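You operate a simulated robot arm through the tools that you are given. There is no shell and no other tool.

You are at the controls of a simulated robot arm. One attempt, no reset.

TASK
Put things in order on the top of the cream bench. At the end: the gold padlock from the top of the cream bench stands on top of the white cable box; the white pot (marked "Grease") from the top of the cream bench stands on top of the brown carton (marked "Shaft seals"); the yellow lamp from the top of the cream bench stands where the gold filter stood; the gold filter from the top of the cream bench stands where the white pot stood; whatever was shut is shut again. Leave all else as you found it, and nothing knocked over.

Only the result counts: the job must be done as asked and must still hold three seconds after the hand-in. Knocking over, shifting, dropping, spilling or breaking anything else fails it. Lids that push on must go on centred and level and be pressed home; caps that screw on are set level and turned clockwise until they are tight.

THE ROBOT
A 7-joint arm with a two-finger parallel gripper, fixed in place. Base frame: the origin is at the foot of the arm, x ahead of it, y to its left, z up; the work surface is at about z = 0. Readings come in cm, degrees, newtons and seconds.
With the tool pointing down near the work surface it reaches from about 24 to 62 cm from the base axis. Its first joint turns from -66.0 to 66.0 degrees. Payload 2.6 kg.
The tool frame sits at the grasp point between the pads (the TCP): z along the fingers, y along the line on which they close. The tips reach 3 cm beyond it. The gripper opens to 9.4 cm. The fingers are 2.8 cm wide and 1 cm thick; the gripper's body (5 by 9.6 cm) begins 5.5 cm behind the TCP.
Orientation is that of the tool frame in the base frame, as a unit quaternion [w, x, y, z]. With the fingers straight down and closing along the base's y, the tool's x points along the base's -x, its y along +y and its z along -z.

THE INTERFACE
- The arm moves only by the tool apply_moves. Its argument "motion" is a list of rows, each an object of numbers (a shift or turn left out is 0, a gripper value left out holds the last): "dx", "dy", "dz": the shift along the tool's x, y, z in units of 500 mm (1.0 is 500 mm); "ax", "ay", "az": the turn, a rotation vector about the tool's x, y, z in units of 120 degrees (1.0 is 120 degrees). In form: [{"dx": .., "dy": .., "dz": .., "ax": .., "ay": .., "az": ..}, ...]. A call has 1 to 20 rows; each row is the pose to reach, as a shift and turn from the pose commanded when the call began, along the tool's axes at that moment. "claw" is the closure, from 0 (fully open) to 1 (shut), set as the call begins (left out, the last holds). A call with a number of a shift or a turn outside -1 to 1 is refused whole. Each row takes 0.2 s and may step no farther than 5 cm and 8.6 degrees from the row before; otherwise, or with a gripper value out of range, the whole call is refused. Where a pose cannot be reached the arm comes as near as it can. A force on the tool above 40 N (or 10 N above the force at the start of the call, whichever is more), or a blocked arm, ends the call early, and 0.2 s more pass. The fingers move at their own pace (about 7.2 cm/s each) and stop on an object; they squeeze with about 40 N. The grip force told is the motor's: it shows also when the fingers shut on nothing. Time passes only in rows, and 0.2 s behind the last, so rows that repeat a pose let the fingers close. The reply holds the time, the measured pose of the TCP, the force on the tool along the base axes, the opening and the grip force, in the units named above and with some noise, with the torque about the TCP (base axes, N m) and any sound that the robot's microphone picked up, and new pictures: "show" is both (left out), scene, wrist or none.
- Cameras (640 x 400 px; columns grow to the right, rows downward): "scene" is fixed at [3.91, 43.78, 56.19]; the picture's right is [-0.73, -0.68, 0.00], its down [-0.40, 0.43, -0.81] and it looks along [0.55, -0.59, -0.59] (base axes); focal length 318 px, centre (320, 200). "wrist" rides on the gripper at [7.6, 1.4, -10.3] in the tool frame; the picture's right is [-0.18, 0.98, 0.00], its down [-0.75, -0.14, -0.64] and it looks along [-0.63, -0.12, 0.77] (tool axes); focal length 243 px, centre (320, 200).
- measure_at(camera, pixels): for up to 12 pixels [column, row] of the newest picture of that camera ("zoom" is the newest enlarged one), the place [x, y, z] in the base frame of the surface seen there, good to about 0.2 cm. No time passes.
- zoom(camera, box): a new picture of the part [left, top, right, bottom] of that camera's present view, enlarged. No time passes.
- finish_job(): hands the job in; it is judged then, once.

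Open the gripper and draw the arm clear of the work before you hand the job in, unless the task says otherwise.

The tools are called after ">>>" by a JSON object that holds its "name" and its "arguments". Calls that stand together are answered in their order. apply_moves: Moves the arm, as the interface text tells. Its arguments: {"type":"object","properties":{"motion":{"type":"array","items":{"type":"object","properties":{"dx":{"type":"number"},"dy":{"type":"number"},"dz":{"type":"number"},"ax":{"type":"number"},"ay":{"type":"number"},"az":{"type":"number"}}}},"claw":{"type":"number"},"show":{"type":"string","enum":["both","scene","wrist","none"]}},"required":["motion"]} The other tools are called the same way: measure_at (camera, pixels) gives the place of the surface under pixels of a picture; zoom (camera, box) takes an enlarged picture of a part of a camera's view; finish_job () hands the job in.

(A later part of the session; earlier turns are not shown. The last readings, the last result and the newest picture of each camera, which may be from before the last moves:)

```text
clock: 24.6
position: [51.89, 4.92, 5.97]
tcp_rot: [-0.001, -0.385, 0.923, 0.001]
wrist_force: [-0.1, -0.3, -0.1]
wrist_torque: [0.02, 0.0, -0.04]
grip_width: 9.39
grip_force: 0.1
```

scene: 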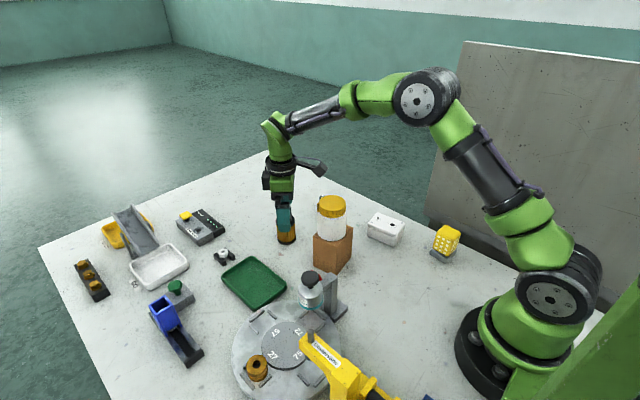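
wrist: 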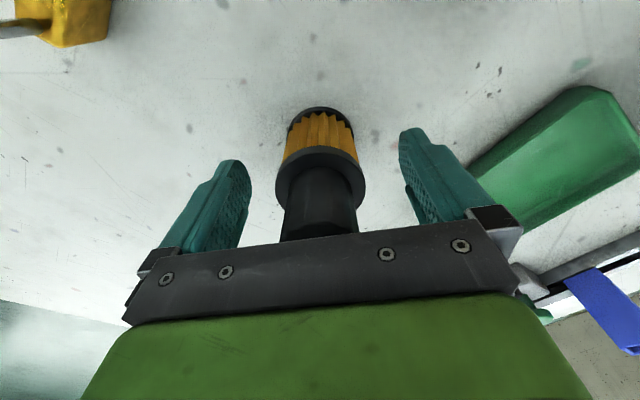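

The filter flange is at about (320,178). I zoom to check how well the filter axis is aligned with the finger pads fore-and-aft.

>>> {"name": "zoom", "arguments": {"camera": "wrist", "box": [220, 90, 420, 250]}}

>>> {"name": "measure_at", "arguments": {"camera": "wrist", "pixels": [[277, 180], [365, 176], [320, 156], [320, 165], [296, 205], [346, 205], [320, 112], [320, 135], [320, 185], [245, 175], [405, 165], [320, 215]]}}

```text
2.50 times, centred on (320, 170) of wrist
```

zoom: 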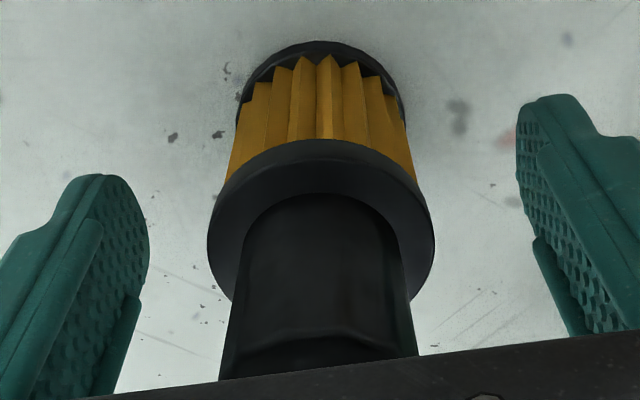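

```text
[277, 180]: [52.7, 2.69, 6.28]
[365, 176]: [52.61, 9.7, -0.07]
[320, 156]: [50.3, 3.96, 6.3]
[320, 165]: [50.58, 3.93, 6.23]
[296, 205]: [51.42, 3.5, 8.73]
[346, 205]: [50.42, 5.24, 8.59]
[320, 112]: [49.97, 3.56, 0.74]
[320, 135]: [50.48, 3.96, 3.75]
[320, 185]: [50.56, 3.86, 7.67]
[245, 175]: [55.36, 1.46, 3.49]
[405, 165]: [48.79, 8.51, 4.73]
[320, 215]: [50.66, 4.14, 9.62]
```

The flange's widest row is about 187, so the filter is well aligned with the pads. I close the fingers on it.

>>> {"name": "apply_moves", "arguments": {"motion": [{"dz": 0.0}, {"dz": 0.0}, {"dz": 0.0}, {"dz": 0.0}, {"dz": 0.0}], "claw": 1, "show": "wrist"}}

```text
clock: 25.8
position: [51.89, 4.92, 6.02]
tcp_rot: [0.0, -0.385, 0.923, 0.0]
wrist_force: [-0.5, 0.9, 0.7]
wrist_torque: [-0.02, -0.01, -0.03]
grip_width: 4.58
grip_force: 40.1
```

wrist: 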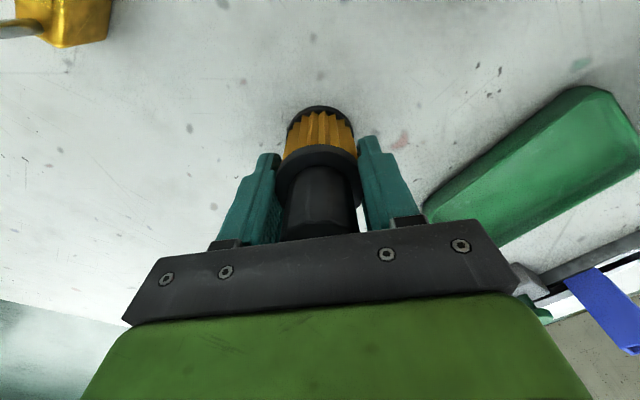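

The filter is gripped at 4.58 cm. I lift it straight up to about z 27 so it clears the pot on the carton.

>>> {"name": "apply_moves", "arguments": {"motion": [{"dz": -0.01}, {"dz": -0.04}, {"dz": -0.08}, {"dz": -0.13}, {"dz": -0.18}, {"dz": -0.23}, {"dz": -0.28}, {"dz": -0.33}, {"dz": -0.38}, {"dz": -0.41}, {"dz": -0.42}, {"dz": -0.42}]}}

```text
clock: 28.4
position: [51.85, 5.06, 26.99]
tcp_rot: [0.0, -0.384, 0.923, 0.001]
wrist_force: [-0.6, 0.3, -0.9]
wrist_torque: [0.01, -0.01, 0.02]
grip_width: 4.56
grip_force: 40.5
```

scene: 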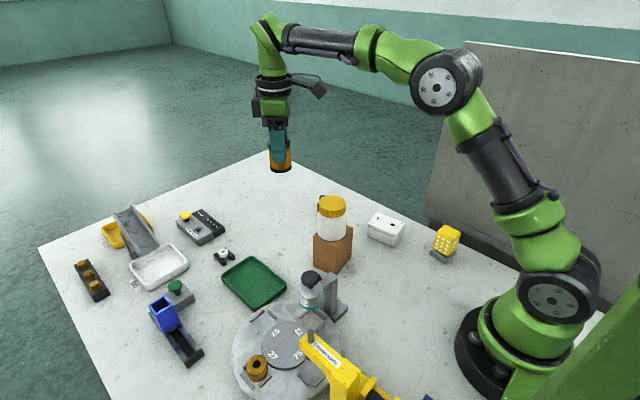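
wrist: 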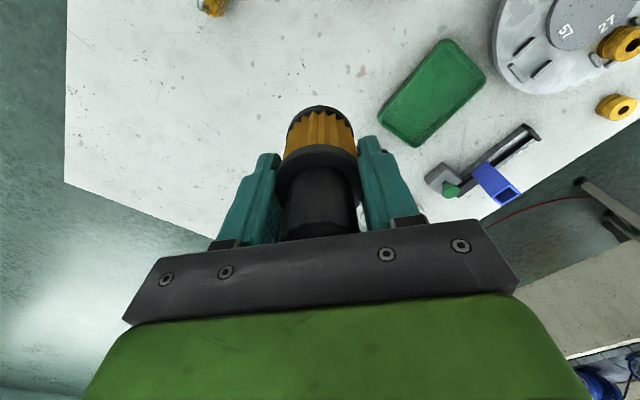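

The filter is held upright at z 27. I carry it over to above the pot's old spot, turning the wrist back by 27° on the way.

>>> {"name": "apply_moves", "arguments": {"motion": [{"dx": 0.0118, "dy": 0.0136, "az": 0.0068}, {"dx": 0.0354, "dy": 0.0407, "az": 0.0203}, {"dx": 0.0669, "dy": 0.0768, "az": 0.0383}, {"dx": 0.1024, "dy": 0.1175, "az": 0.0585}, {"dx": 0.1378, "dy": 0.1582, "az": 0.0788}, {"dx": 0.1732, "dy": 0.1989, "az": 0.099}, {"dx": 0.2087, "dy": 0.2396, "az": 0.1193}, {"dx": 0.2441, "dy": 0.2802, "az": 0.1395}, {"dx": 0.2795, "dy": 0.3209, "az": 0.1598}, {"dx": 0.315, "dy": 0.3616, "az": 0.18}, {"dx": 0.3465, "dy": 0.3978, "az": 0.198}, {"dx": 0.374, "dy": 0.4294, "az": 0.2138}, {"dx": 0.3937, "dy": 0.452, "az": 0.225}, {"dx": 0.3937, "dy": 0.452, "az": 0.225}]}}

```text
clock: 31.4
position: [21.92, 6.84, 27.05]
tcp_rot: [0.0, -0.158, 0.987, 0.0]
wrist_force: [-0.1, 0.2, -2.1]
wrist_torque: [0.01, 0.02, -0.01]
grip_width: 4.56
grip_force: 40.3
```

scene: 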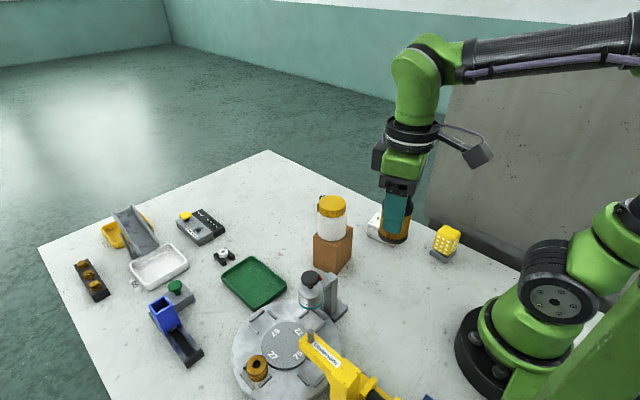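
wrist: 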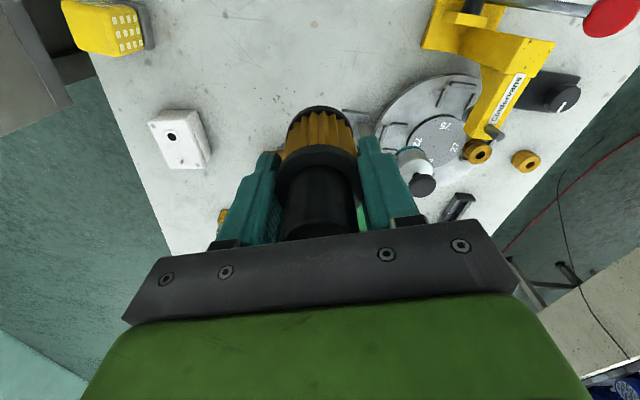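

The filter hangs over the pot's old spot at (21.92, 6.84). I descend until its foot is about 2 cm above the bench.

>>> {"name": "apply_moves", "arguments": {"motion": [{"dz": 0.02, "dy": 0.002}, {"dz": 0.06, "dy": 0.002}, {"dz": 0.11, "dy": 0.002}, {"dz": 0.16, "dy": 0.002}, {"dz": 0.21, "dy": 0.002}, {"dz": 0.26, "dy": 0.002}, {"dz": 0.31, "dy": 0.002}, {"dz": 0.35, "dy": 0.002}, {"dz": 0.38, "dy": 0.002}, {"dz": 0.38, "dy": 0.002}]}}

```text
clock: 33.6
position: [21.89, 6.99, 7.85]
tcp_rot: [0.0, -0.158, 0.987, 0.0]
wrist_force: [0.5, -1.2, -1.1]
wrist_torque: [-0.01, 0.01, 0.01]
grip_width: 4.56
grip_force: 40.3
```

scene: 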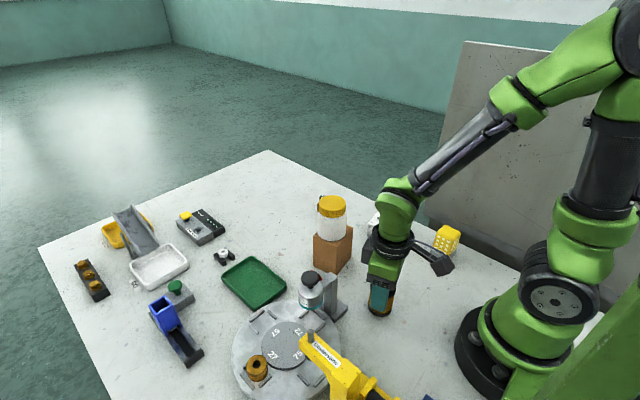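
wrist: 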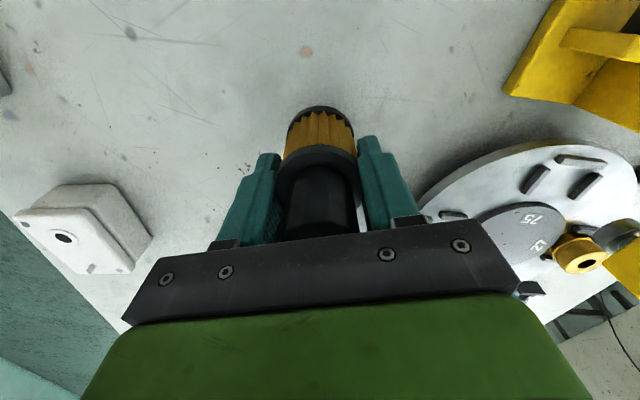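

The filter's foot is about 1.9 cm above the bench at (21.89, 6.99). I lower it to just above the surface.

>>> {"name": "apply_moves", "arguments": {"motion": [{"dz": 0.01}, {"dz": 0.02}, {"dz": 0.028}, {"dz": 0.032}, {"dz": 0.034}, {"dz": 0.034}], "show": "none"}}

```text
clock: 35.0
position: [22.05, 7.02, 6.12]
tcp_rot: [0.0, -0.158, 0.987, 0.0]
wrist_force: [0.3, -0.4, -1.3]
wrist_torque: [-0.02, 0.0, -0.03]
grip_width: 4.57
grip_force: 39.8
```

At z 6.12 there is still no contact. I continue in 0.05 cm steps.

>>> {"name": "apply_moves", "arguments": {"motion": [{"dz": 0.001}, {"dz": 0.002}, {"dz": 0.003}, {"dz": 0.003}], "show": "none"}}

```text
clock: 36.0
position: [21.96, 6.92, 6.17]
tcp_rot: [0.0, -0.158, 0.987, 0.0]
wrist_force: [1.2, 1.4, -0.2]
wrist_torque: [-0.02, 0.01, -0.03]
grip_width: 4.61
grip_force: 39.8
```

The force is only starting to change. I take a few more fine steps down.

>>> {"name": "apply_moves", "arguments": {"motion": [{"dz": 0.001}, {"dz": 0.002}, {"dz": 0.002}], "show": "none"}}

```text
clock: 36.8
position: [22.03, 6.92, 5.86]
tcp_rot: [0.0, -0.158, 0.987, 0.0]
wrist_force: [-0.7, -1.0, -1.6]
wrist_torque: [0.02, 0.01, 0.02]
grip_width: 4.57
grip_force: 40.1
```

>>> {"name": "apply_moves", "arguments": {"motion": [{"dz": 0.001}, {"dz": 0.002}, {"dz": 0.002}], "show": "none"}}

```text
clock: 37.6
position: [22.0, 7.11, 5.9]
tcp_rot: [0.001, -0.158, 0.987, 0.0]
wrist_force: [-0.1, -5.8, 24.7]
wrist_torque: [-0.36, 0.36, 0.02]
grip_width: 4.55
grip_force: 40.7
```

Contact with the bench shows as about 25 N. I ease up 0.1 cm and then check the force before releasing.

>>> {"name": "apply_moves", "arguments": {"motion": [{"dz": -0.001}, {"dz": -0.002}, {"dz": -0.002}], "show": "wrist"}}

```text
clock: 38.4
position: [22.03, 6.95, 5.9]
tcp_rot: [0.0, -0.159, 0.987, 0.0]
wrist_force: [0.9, -0.3, 14.9]
wrist_torque: [0.05, 0.07, 0.0]
grip_width: 4.55
grip_force: 40.5
```

wrist: 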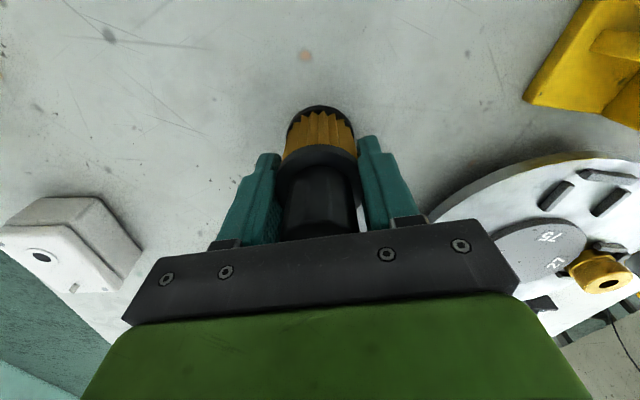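

Still about 15 N of press; I ease up another 0.06 cm.

>>> {"name": "apply_moves", "arguments": {"motion": [{"dz": -0.0006}, {"dz": -0.0012}, {"dz": -0.0012}], "show": "none"}}

```text
clock: 39.2
position: [21.98, 7.03, 6.0]
tcp_rot: [-0.001, -0.158, 0.987, 0.0]
wrist_force: [0.2, -0.4, -1.2]
wrist_torque: [0.01, 0.01, 0.0]
grip_width: 4.55
grip_force: 40.3
```

The filter is now within a few tenths of a millimetre of the bench. I lower it 0.02 cm and open the fingers.

>>> {"name": "apply_moves", "arguments": {"motion": [{"dz": 0.0005}, {"dz": 0.0005}], "show": "none"}}

>>> {"name": "apply_moves", "arguments": {"motion": [{"dz": 0.0}, {"dz": 0.0}, {"dz": 0.0}], "claw": 0, "show": "both"}}

```text
clock: 39.8
position: [21.91, 6.91, 5.97]
tcp_rot: [0.0, -0.158, 0.988, 0.0]
wrist_force: [-0.2, 0.0, -1.3]
wrist_torque: [-0.02, 0.0, -0.03]
grip_width: 4.56
grip_force: 40.2
```

```text
clock: 40.6
position: [21.97, 6.99, 5.96]
tcp_rot: [-0.001, -0.158, 0.987, 0.0]
wrist_force: [-0.4, 0.6, 0.1]
wrist_torque: [-0.02, -0.01, 0.0]
grip_width: 9.39
grip_force: 0.2
```

scene: 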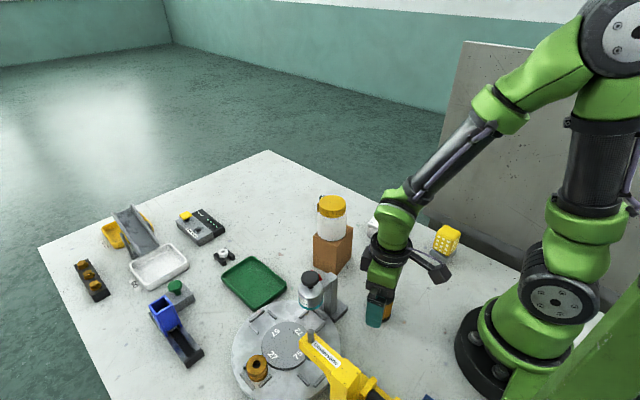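
wrist: 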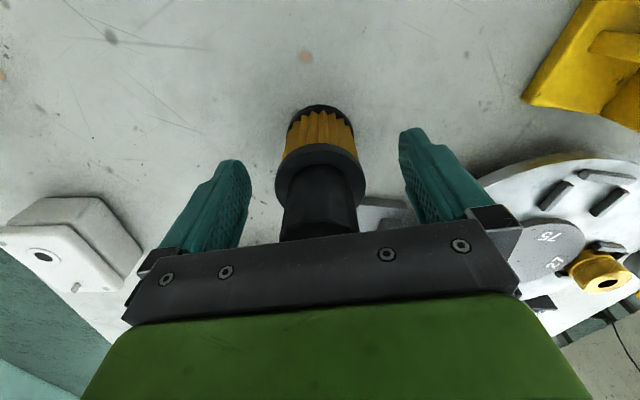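

The filter stands free at the pot's old spot. I raise the gripper straight up and then swing over to above the lamp, turning so that the fingers close along x and the camera stays on the +y side.

>>> {"name": "apply_moves", "arguments": {"motion": [{"dz": -0.04}, {"dz": -0.1}, {"dz": -0.17}, {"dz": -0.24}, {"dx": -0.0034, "dy": -0.0432, "dz": -0.24, "az": 0.0692}, {"dx": -0.0068, "dy": -0.0865, "dz": -0.24, "az": 0.1385}, {"dx": -0.0102, "dy": -0.1297, "dz": -0.24, "az": 0.2077}, {"dx": -0.0136, "dy": -0.1729, "dz": -0.24, "az": 0.2769}, {"dx": -0.017, "dy": -0.2162, "dz": -0.24, "az": 0.3462}, {"dx": -0.0204, "dy": -0.2594, "dz": -0.24, "az": 0.4154}, {"dx": 0.0092, "dy": -0.2835, "dz": -0.24, "az": 0.4846}, {"dx": 0.0389, "dy": -0.3076, "dz": -0.24, "az": 0.5538}, {"dx": 0.0685, "dy": -0.3317, "dz": -0.24, "az": 0.6231}, {"dx": 0.0981, "dy": -0.3558, "dz": -0.24, "az": 0.6923}, {"dx": 0.1277, "dy": -0.3799, "dz": -0.24, "az": 0.7615}, {"dx": 0.1574, "dy": -0.4039, "dz": -0.24, "az": 0.8308}, {"dx": 0.187, "dy": -0.428, "dz": -0.24, "az": 0.9}, {"dx": 0.187, "dy": -0.428, "dz": -0.24, "az": 0.9}]}}

```text
clock: 44.4
position: [19.71, -16.47, 17.96]
tcp_rot: [-0.001, 0.707, 0.707, 0.0]
wrist_force: [-0.7, 0.4, 0.0]
wrist_torque: [-0.02, -0.04, 0.02]
grip_width: 9.39
grip_force: 0.0
```

scene: 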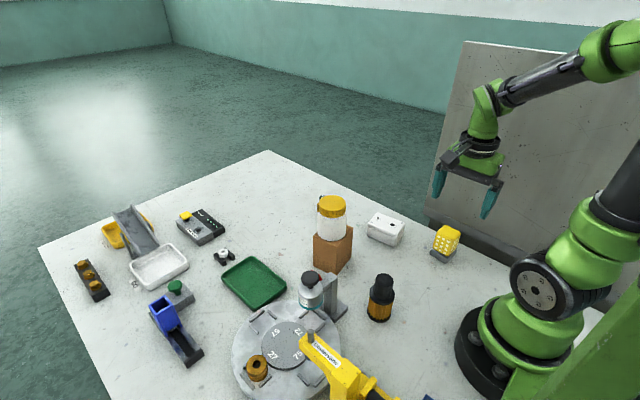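
wrist: 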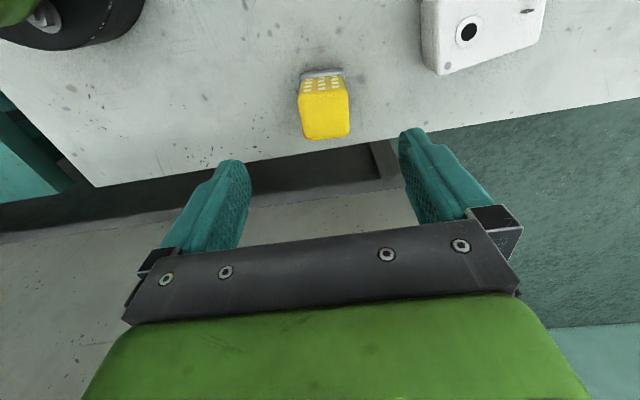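

The filter stands upright at scene (380,298). The lamp appears at wrist (325,108); I zoom and measure its corners.

>>> {"name": "zoom", "arguments": {"camera": "wrist", "box": [280, 50, 380, 150]}}

>>> {"name": "measure_at", "arguments": {"camera": "wrist", "pixels": [[301, 95], [346, 92], [306, 136], [347, 131], [325, 115], [302, 72], [341, 69], [306, 80], [340, 77], [303, 110], [348, 110], [325, 137]]}}

>>> {"name": "zoom", "arguments": {"camera": "scene", "box": [400, 210, 480, 275]}}

>>> {"name": "zoom", "arguments": {"camera": "scene", "box": [340, 260, 420, 335]}}

```text
4.00 times, centred on (330, 100) of wrist
```

zoom: 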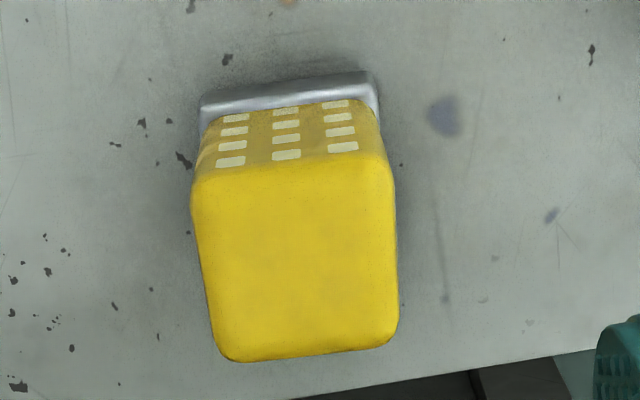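

```text
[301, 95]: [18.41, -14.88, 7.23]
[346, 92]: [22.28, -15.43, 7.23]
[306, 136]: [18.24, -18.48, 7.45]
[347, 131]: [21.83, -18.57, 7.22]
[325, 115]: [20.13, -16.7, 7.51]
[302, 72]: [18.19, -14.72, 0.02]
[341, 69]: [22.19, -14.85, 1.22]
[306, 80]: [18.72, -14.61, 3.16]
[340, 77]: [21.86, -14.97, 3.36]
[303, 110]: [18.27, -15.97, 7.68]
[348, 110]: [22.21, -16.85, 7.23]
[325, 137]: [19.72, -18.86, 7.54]
```

```text
6.15 times, centred on (440, 242) of scene
```

zoom: 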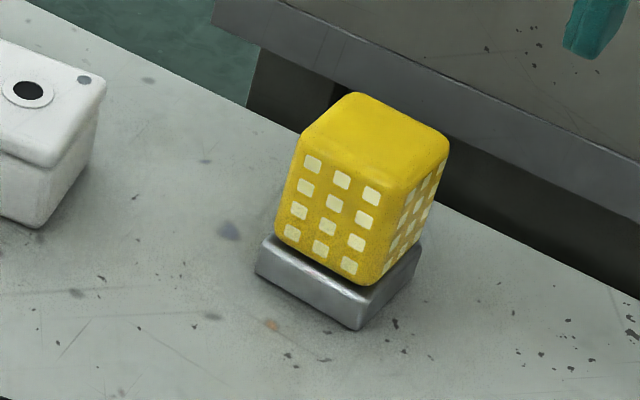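

```text
5.33 times, centred on (380, 298) of scene
```

zoom: 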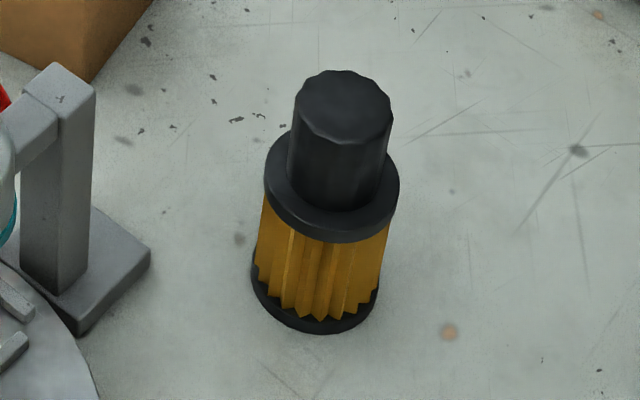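

The lamp top is centred at (20.15, -16.8), turned about -3°. I centre over it and descend to z≈9 first.

>>> {"name": "apply_moves", "arguments": {"motion": [{"dx": -0.006, "dy": 0.0084, "dz": 0.0, "az": 0.025}, {"dx": -0.006, "dy": 0.0084, "dz": 0.04, "az": 0.025}, {"dx": -0.006, "dy": 0.0084, "dz": 0.08, "az": 0.025}, {"dx": -0.006, "dy": 0.0084, "dz": 0.12, "az": 0.025}, {"dx": -0.006, "dy": 0.0084, "dz": 0.16, "az": 0.025}, {"dx": -0.006, "dy": 0.0084, "dz": 0.18, "az": 0.025}, {"dx": -0.006, "dy": 0.0084, "dz": 0.18, "az": 0.025}]}}

```text
clock: 46.0
position: [20.37, -16.75, 9.13]
tcp_rot: [0.0, 0.724, 0.69, 0.001]
wrist_force: [0.1, 0.2, -0.1]
wrist_torque: [-0.02, 0.04, -0.04]
grip_width: 9.39
grip_force: 0.0
```

scene: 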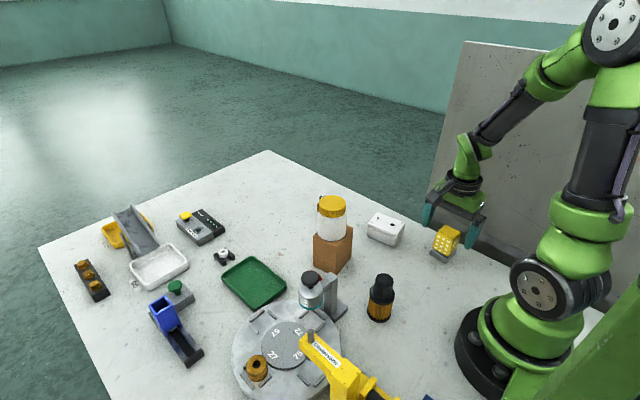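
wrist: 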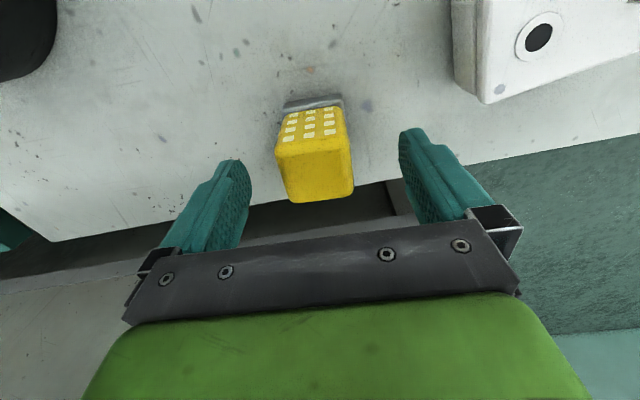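

The lamp is between the fingers, about 0.25 cm off centre. I correct that and descend to z≈5.3.

>>> {"name": "apply_moves", "arguments": {"motion": [{"dy": -0.005, "dz": 0.02}, {"dy": -0.005, "dz": 0.04}, {"dy": -0.005, "dz": 0.06}, {"dy": -0.005, "dz": 0.076}, {"dy": -0.005, "dz": 0.076}], "show": "both"}}

>>> {"name": "zoom", "arguments": {"camera": "wrist", "box": [220, 90, 420, 250]}}

```text
clock: 47.2
position: [19.99, -16.61, 5.11]
tcp_rot: [0.0, 0.723, 0.691, 0.0]
wrist_force: [0.3, -0.2, 0.4]
wrist_torque: [-0.01, -0.01, -0.01]
grip_width: 9.43
grip_force: 0.0
```

scene: 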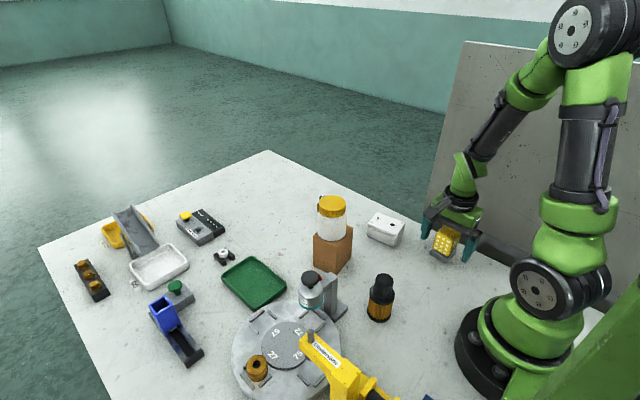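
wrist: 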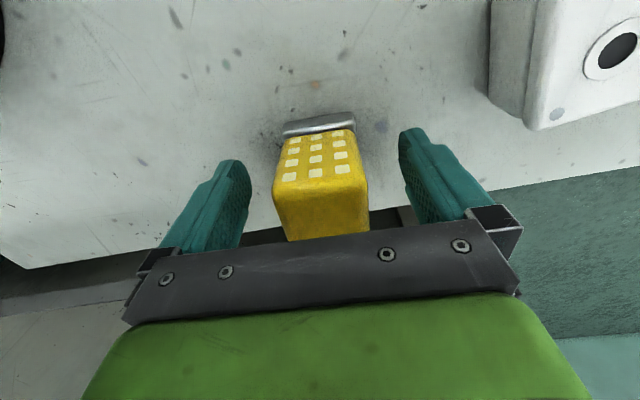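

```text
2.50 times, centred on (320, 170) of wrist
```

zoom: 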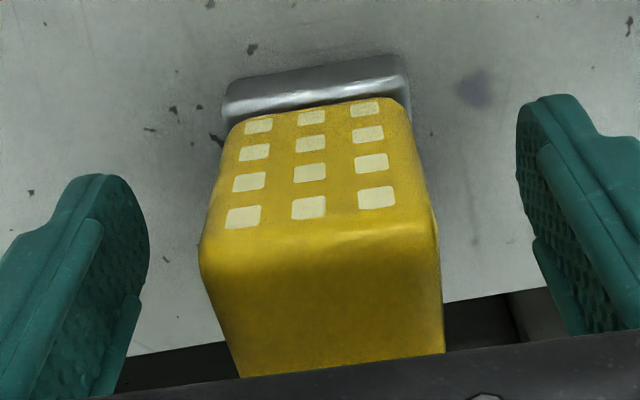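

The fingers straddle the lamp head with the tips just above its base. I close on it.

>>> {"name": "apply_moves", "arguments": {"motion": [{"dz": 0.0}, {"dz": 0.0}, {"dz": 0.0}, {"dz": 0.0}, {"dz": 0.0}], "claw": 1, "show": "wrist"}}

>>> {"name": "zoom", "arguments": {"camera": "wrist", "box": [220, 90, 420, 250]}}

>>> {"name": "zoom", "arguments": {"camera": "scene", "box": [400, 200, 490, 280]}}

```text
clock: 48.4
position: [19.9, -16.67, 5.17]
tcp_rot: [0.0, 0.725, 0.689, 0.0]
wrist_force: [0.1, -0.5, 0.5]
wrist_torque: [0.0, 0.0, -0.01]
grip_width: 4.99
grip_force: 40.3
```

wrist: 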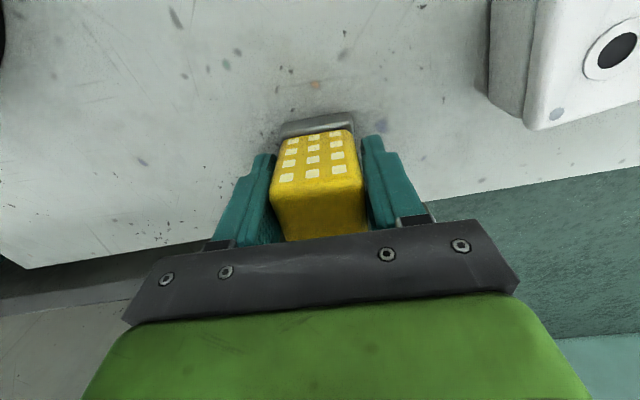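

```text
2.50 times, centred on (320, 170) of wrist
```

zoom: 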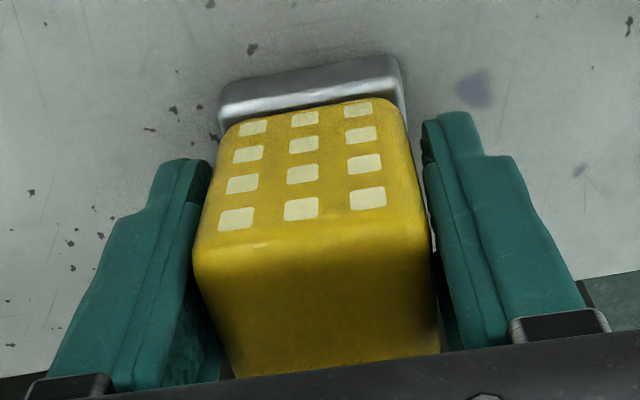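

```text
5.00 times, centred on (445, 240) of scene
```

zoom: 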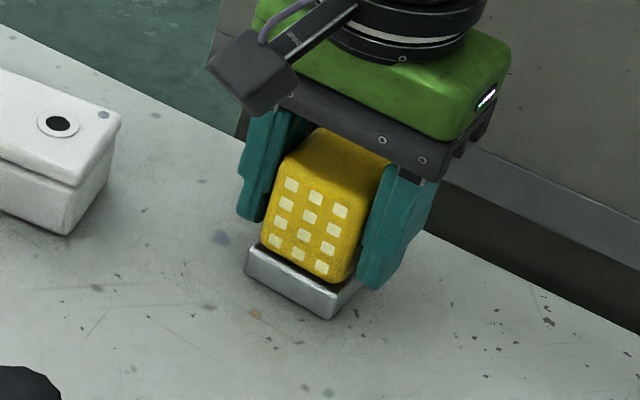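

The fingers stopped at 4.99 cm although the lamp head looked about 3.9 cm wide. I measure points on the fingers and the lamp before lifting.

>>> {"name": "measure_at", "arguments": {"camera": "wrist", "pixels": [[274, 175], [362, 170], [272, 195], [364, 195], [281, 122], [352, 115], [262, 170], [372, 160], [258, 190], [380, 190], [362, 150], [284, 150]]}}

>>> {"name": "measure_at", "arguments": {"camera": "scene", "pixels": [[437, 242], [431, 240], [447, 250], [465, 250], [470, 245], [462, 255], [431, 251], [447, 261], [455, 240], [444, 236], [437, 225], [470, 235]]}}

```text
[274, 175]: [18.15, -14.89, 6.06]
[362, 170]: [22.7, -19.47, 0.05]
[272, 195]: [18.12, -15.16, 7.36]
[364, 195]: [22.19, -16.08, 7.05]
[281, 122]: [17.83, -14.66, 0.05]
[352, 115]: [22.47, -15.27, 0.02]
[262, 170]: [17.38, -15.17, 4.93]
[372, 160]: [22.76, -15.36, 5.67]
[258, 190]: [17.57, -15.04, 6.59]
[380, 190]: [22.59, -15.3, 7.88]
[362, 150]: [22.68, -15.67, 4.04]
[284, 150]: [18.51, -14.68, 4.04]
```

```text
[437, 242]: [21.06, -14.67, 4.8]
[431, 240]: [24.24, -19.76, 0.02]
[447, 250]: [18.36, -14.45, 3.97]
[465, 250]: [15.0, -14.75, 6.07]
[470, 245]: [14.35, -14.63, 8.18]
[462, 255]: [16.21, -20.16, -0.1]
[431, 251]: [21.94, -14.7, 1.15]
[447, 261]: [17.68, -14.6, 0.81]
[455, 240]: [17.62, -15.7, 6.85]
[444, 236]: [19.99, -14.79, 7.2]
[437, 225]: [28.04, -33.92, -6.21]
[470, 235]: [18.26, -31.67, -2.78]
```

The pads seem about 5 cm apart while the head measures about 4.1 cm. I look closely at the contact from both cameras.

>>> {"name": "zoom", "arguments": {"camera": "wrist", "box": [340, 110, 430, 210]}}

>>> {"name": "zoom", "arguments": {"camera": "wrist", "box": [210, 110, 300, 210]}}

>>> {"name": "zoom", "arguments": {"camera": "scene", "box": [425, 215, 485, 270]}}

```text
4.00 times, centred on (385, 160) of wrist
```

zoom: 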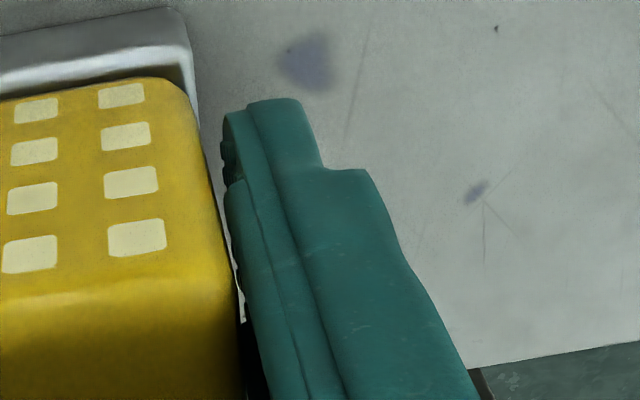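

```text
4.00 times, centred on (255, 160) of wrist
```

zoom: 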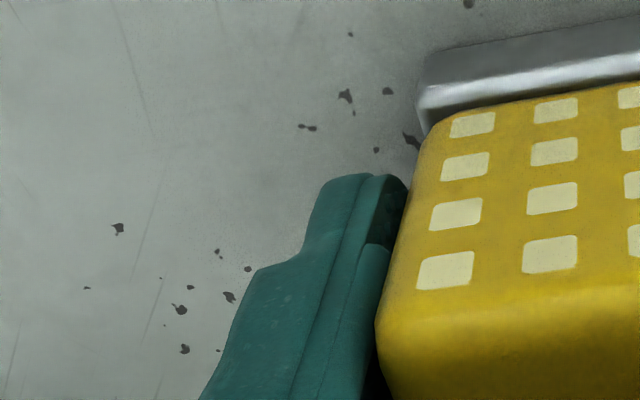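

```text
7.27 times, centred on (455, 242) of scene
```

zoom: 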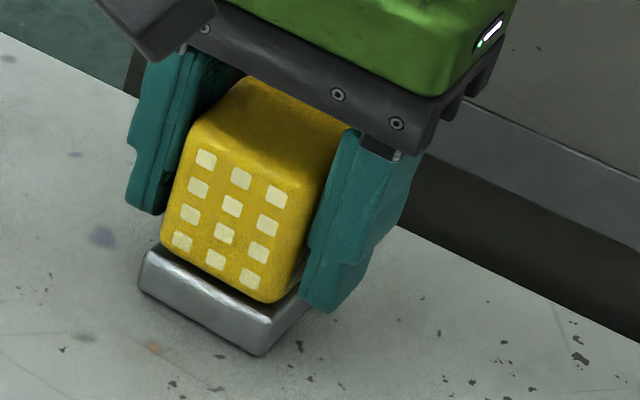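

The tips may be catching the wider base, so I open, raise the hand 0.7 cm, and re-grip on the head alone to compare the width.

>>> {"name": "apply_moves", "arguments": {"motion": [{"dz": 0.0}, {"dz": 0.0}, {"dz": -0.007}, {"dz": -0.014}, {"dz": -0.014}], "claw": 0, "show": "both"}}

>>> {"name": "zoom", "arguments": {"camera": "wrist", "box": [220, 90, 420, 250]}}

>>> {"name": "measure_at", "arguments": {"camera": "wrist", "pixels": [[275, 175], [361, 170], [275, 190], [362, 190], [282, 140], [350, 135], [284, 125], [348, 118], [320, 195], [320, 150], [290, 210], [350, 210]]}}

```text
clock: 49.6
position: [20.09, -16.6, 5.83]
tcp_rot: [0.001, 0.724, 0.69, 0.0]
wrist_force: [0.7, 0.1, 0.1]
wrist_torque: [0.01, -0.01, 0.0]
grip_width: 9.39
grip_force: 0.0
```

scene: 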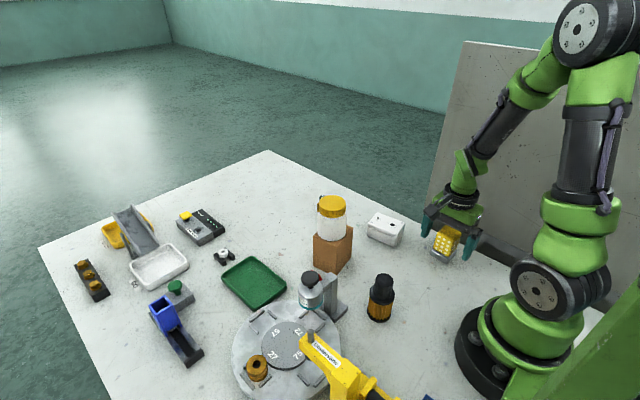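
wrist: 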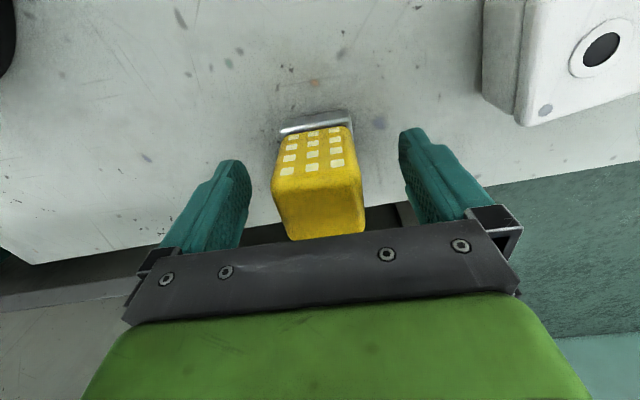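

```text
2.50 times, centred on (320, 170) of wrist
```

zoom: 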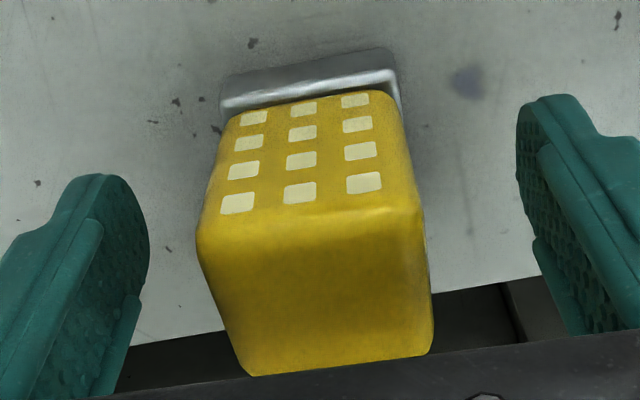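

```text
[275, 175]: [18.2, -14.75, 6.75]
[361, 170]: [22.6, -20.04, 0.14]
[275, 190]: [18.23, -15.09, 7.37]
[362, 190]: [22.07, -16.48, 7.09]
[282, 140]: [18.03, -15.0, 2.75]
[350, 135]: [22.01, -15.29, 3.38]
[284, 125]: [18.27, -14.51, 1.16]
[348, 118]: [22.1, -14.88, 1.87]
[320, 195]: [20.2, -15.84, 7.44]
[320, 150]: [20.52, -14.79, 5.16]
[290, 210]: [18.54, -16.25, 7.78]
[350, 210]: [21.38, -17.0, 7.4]
```

The head is about 4.2 cm wide and well aligned with the tool. I close again at this higher level and compare.

>>> {"name": "apply_moves", "arguments": {"motion": [{"dz": 0.0}, {"dz": 0.0}, {"dz": 0.0}, {"dz": 0.0}, {"dz": 0.0}], "claw": 1, "show": "both"}}

>>> {"name": "zoom", "arguments": {"camera": "wrist", "box": [220, 90, 420, 250]}}

```text
clock: 50.8
position: [19.98, -16.47, 5.88]
tcp_rot: [0.0, 0.724, 0.69, 0.0]
wrist_force: [-0.3, -0.6, 2.7]
wrist_torque: [0.04, -0.08, 0.0]
grip_width: 4.98
grip_force: 40.5
```

scene: 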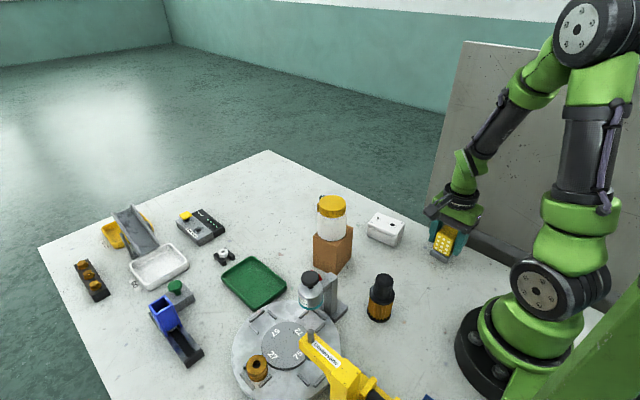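
wrist: 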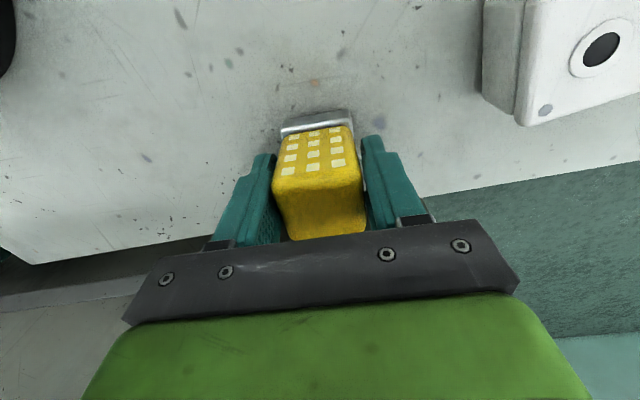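

```text
2.50 times, centred on (320, 170) of wrist
```

zoom: 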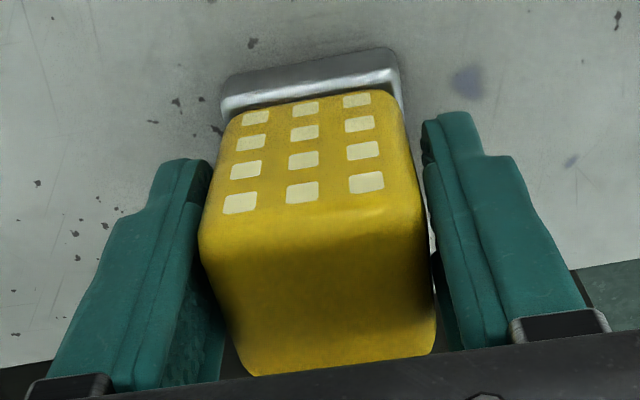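

The width is again 4.98 cm, so this is simply the lamp head's gripping width. I lift 1 cm as a test and look.

>>> {"name": "apply_moves", "arguments": {"motion": [{"dz": -0.006}, {"dz": -0.012}, {"dz": -0.02}, {"dz": -0.02}], "show": "both"}}

>>> {"name": "zoom", "arguments": {"camera": "scene", "box": [400, 200, 490, 280]}}

>>> {"name": "zoom", "arguments": {"camera": "wrist", "box": [220, 90, 420, 250]}}

```text
clock: 51.8
position: [19.97, -16.55, 6.91]
tcp_rot: [-0.001, 0.725, 0.689, 0.001]
wrist_force: [-1.1, -1.0, -1.0]
wrist_torque: [0.01, 0.0, 0.0]
grip_width: 4.94
grip_force: 40.2
```

scene: 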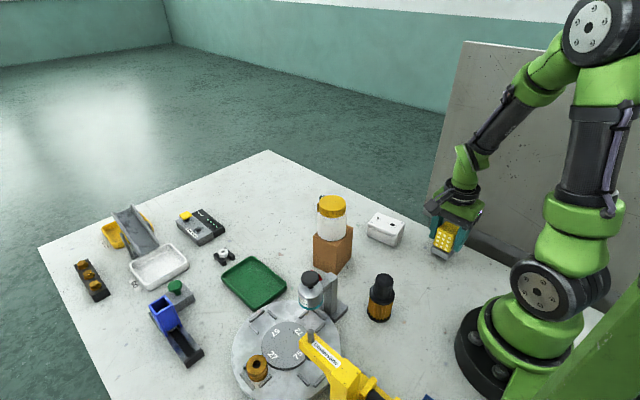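
wrist: 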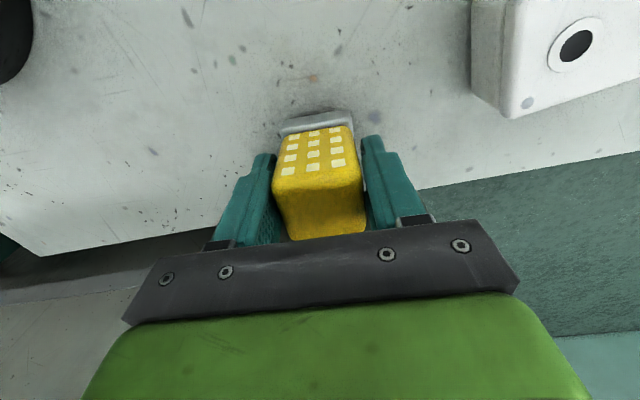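

```text
5.00 times, centred on (445, 240) of scene
```

zoom: 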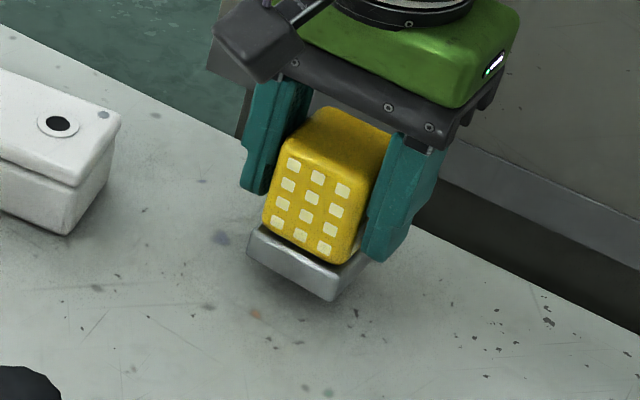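

```text
2.50 times, centred on (320, 170) of wrist
```

zoom: 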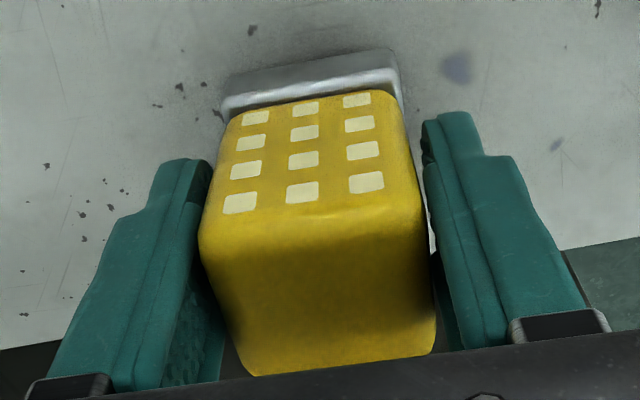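

The lamp lifted level and secure. I raise it to about z 27 for the carry over the cable box and past the pot.

>>> {"name": "apply_moves", "arguments": {"motion": [{"dz": -0.03}, {"dz": -0.07}, {"dz": -0.12}, {"dz": -0.17}, {"dz": -0.22}, {"dz": -0.27}, {"dz": -0.32}, {"dz": -0.37}, {"dz": -0.4}, {"dz": -0.4}], "show": "scene"}}

```text
clock: 54.0
position: [19.93, -16.76, 27.11]
tcp_rot: [-0.001, 0.724, 0.689, 0.0]
wrist_force: [-0.6, -1.1, -1.9]
wrist_torque: [0.01, 0.0, -0.02]
grip_width: 4.97
grip_force: 39.6
```

scene: 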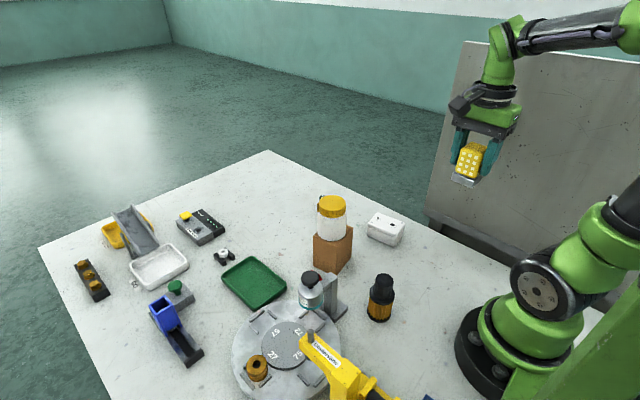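

The lamp is held level at z 27. I carry it straight across to above the filter's old spot at (51.7, 4.9).

>>> {"name": "apply_moves", "arguments": {"motion": [{"dx": 0.0141, "dy": 0.0184}, {"dx": 0.0375, "dy": 0.0491}, {"dx": 0.0703, "dy": 0.092}, {"dx": 0.103, "dy": 0.1349}, {"dx": 0.1358, "dy": 0.1778}, {"dx": 0.1686, "dy": 0.2208}, {"dx": 0.2014, "dy": 0.2637}, {"dx": 0.2342, "dy": 0.3066}, {"dx": 0.267, "dy": 0.3495}, {"dx": 0.2998, "dy": 0.3924}, {"dx": 0.3326, "dy": 0.4354}, {"dx": 0.3654, "dy": 0.4783}, {"dx": 0.3981, "dy": 0.5212}, {"dx": 0.4309, "dy": 0.5641}, {"dx": 0.4543, "dy": 0.5948}, {"dx": 0.4684, "dy": 0.6132}, {"dx": 0.4684, "dy": 0.6132}]}}

```text
clock: 57.6
position: [51.7, 5.36, 26.87]
tcp_rot: [-0.001, 0.724, 0.69, -0.001]
wrist_force: [-0.2, 0.5, -0.7]
wrist_torque: [-0.01, 0.03, 0.01]
grip_width: 4.98
grip_force: 40.0
```

scene: 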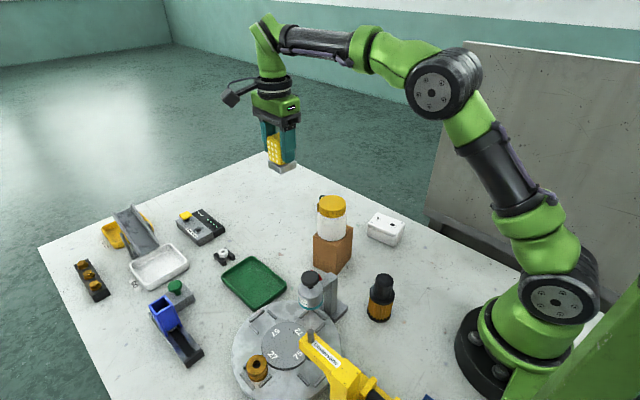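
wrist: 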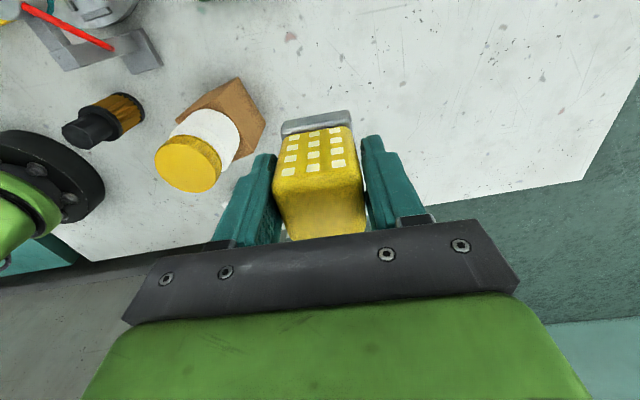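

The lamp is over the target. I descend until its base is about 1.2 cm above the bench.

>>> {"name": "apply_moves", "arguments": {"motion": [{"dz": 0.02, "dx": -0.002}, {"dz": 0.06, "dx": -0.002}, {"dz": 0.11, "dx": -0.002}, {"dz": 0.16, "dx": -0.002}, {"dz": 0.21, "dx": -0.002}, {"dz": 0.26, "dx": -0.002}, {"dz": 0.31, "dx": -0.002}, {"dz": 0.35, "dx": -0.002}, {"dz": 0.38, "dx": -0.002}, {"dz": 0.395, "dx": -0.002}, {"dz": 0.395, "dx": -0.002}]}}

>>> {"name": "zoom", "arguments": {"camera": "scene", "box": [250, 180, 350, 260]}}

```text
clock: 60.0
position: [51.73, 5.27, 7.34]
tcp_rot: [0.0, 0.724, 0.689, 0.0]
wrist_force: [0.0, 0.1, -1.2]
wrist_torque: [0.04, -0.04, -0.04]
grip_width: 4.95
grip_force: 39.2
```

scene: 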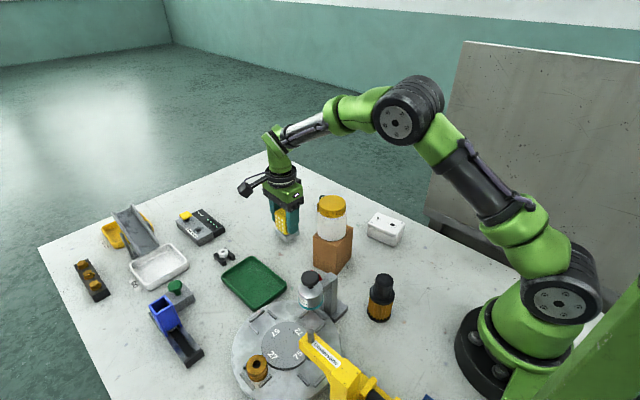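
wrist: 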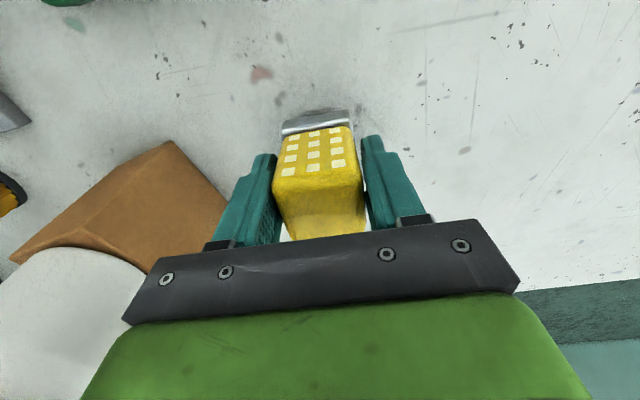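

```text
5.00 times, centred on (300, 220) of scene
```

zoom: 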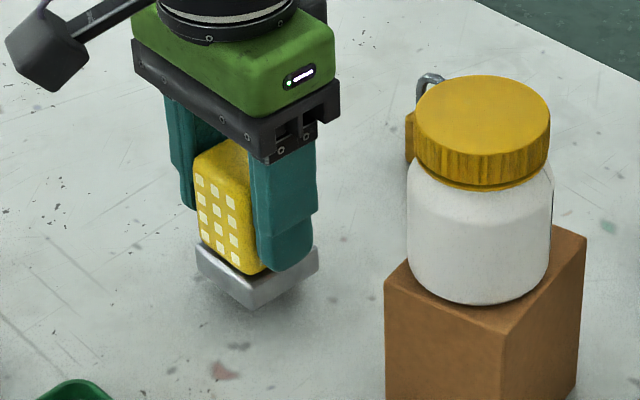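

The base is about 1.4 cm over the bench. I lower to just above it, then step finely.

>>> {"name": "apply_moves", "arguments": {"motion": [{"dz": 0.008}, {"dz": 0.016}, {"dz": 0.022}, {"dz": 0.025}, {"dz": 0.027}, {"dz": 0.027}], "show": "none"}}

```text
clock: 61.4
position: [51.76, 5.41, 5.92]
tcp_rot: [0.0, 0.723, 0.691, 0.0]
wrist_force: [-1.4, 0.1, 3.1]
wrist_torque: [-0.14, 0.03, -0.05]
grip_width: 4.96
grip_force: 40.3
```

The force has swung to +3 N, so the lamp is touching the bench. I settle it with a tiny extra step and read again.

>>> {"name": "apply_moves", "arguments": {"motion": [{"dz": 0.0006}, {"dz": 0.0006}], "show": "none"}}

```text
clock: 62.0
position: [51.82, 5.22, 5.77]
tcp_rot: [0.0, 0.723, 0.691, 0.001]
wrist_force: [-2.3, 2.2, 9.9]
wrist_torque: [-0.11, 0.17, -0.03]
grip_width: 4.95
grip_force: 40.2
```

The lamp is seated with about 10 N of press. I open the fingers to release it.

>>> {"name": "apply_moves", "arguments": {"motion": [{"dz": -0.0006}, {"dz": -0.0006}, {"dz": -0.0006}, {"dz": -0.0006}], "claw": 0, "show": "both"}}

>>> {"name": "zoom", "arguments": {"camera": "scene", "box": [250, 180, 350, 260]}}

```text
clock: 63.0
position: [51.65, 5.41, 5.82]
tcp_rot: [0.0, 0.724, 0.689, 0.0]
wrist_force: [-0.2, -0.8, -0.4]
wrist_torque: [0.03, -0.02, -0.01]
grip_width: 9.41
grip_force: 0.0
```

scene: 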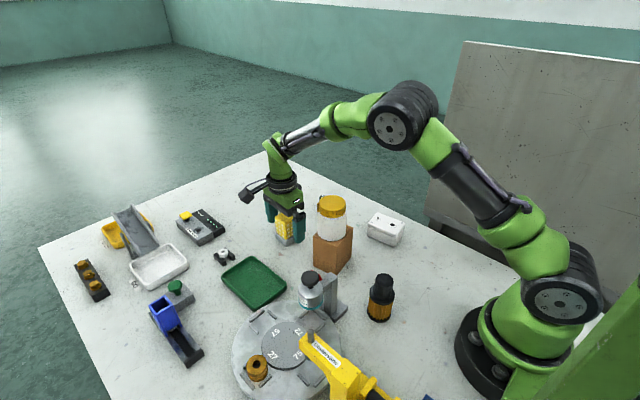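
wrist: 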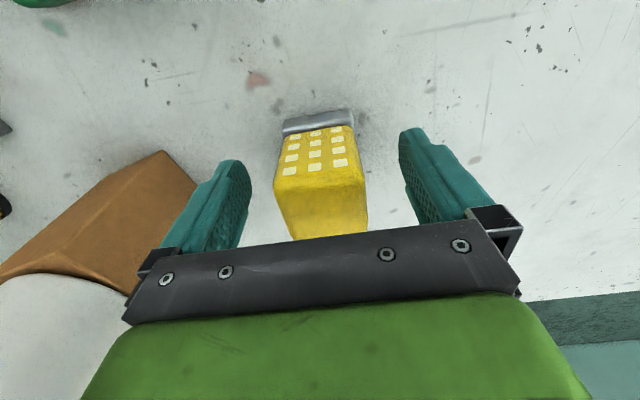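

```text
5.00 times, centred on (300, 220) of scene
```

zoom: 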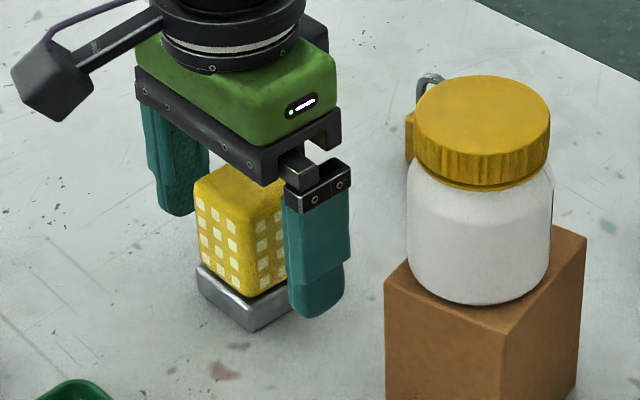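

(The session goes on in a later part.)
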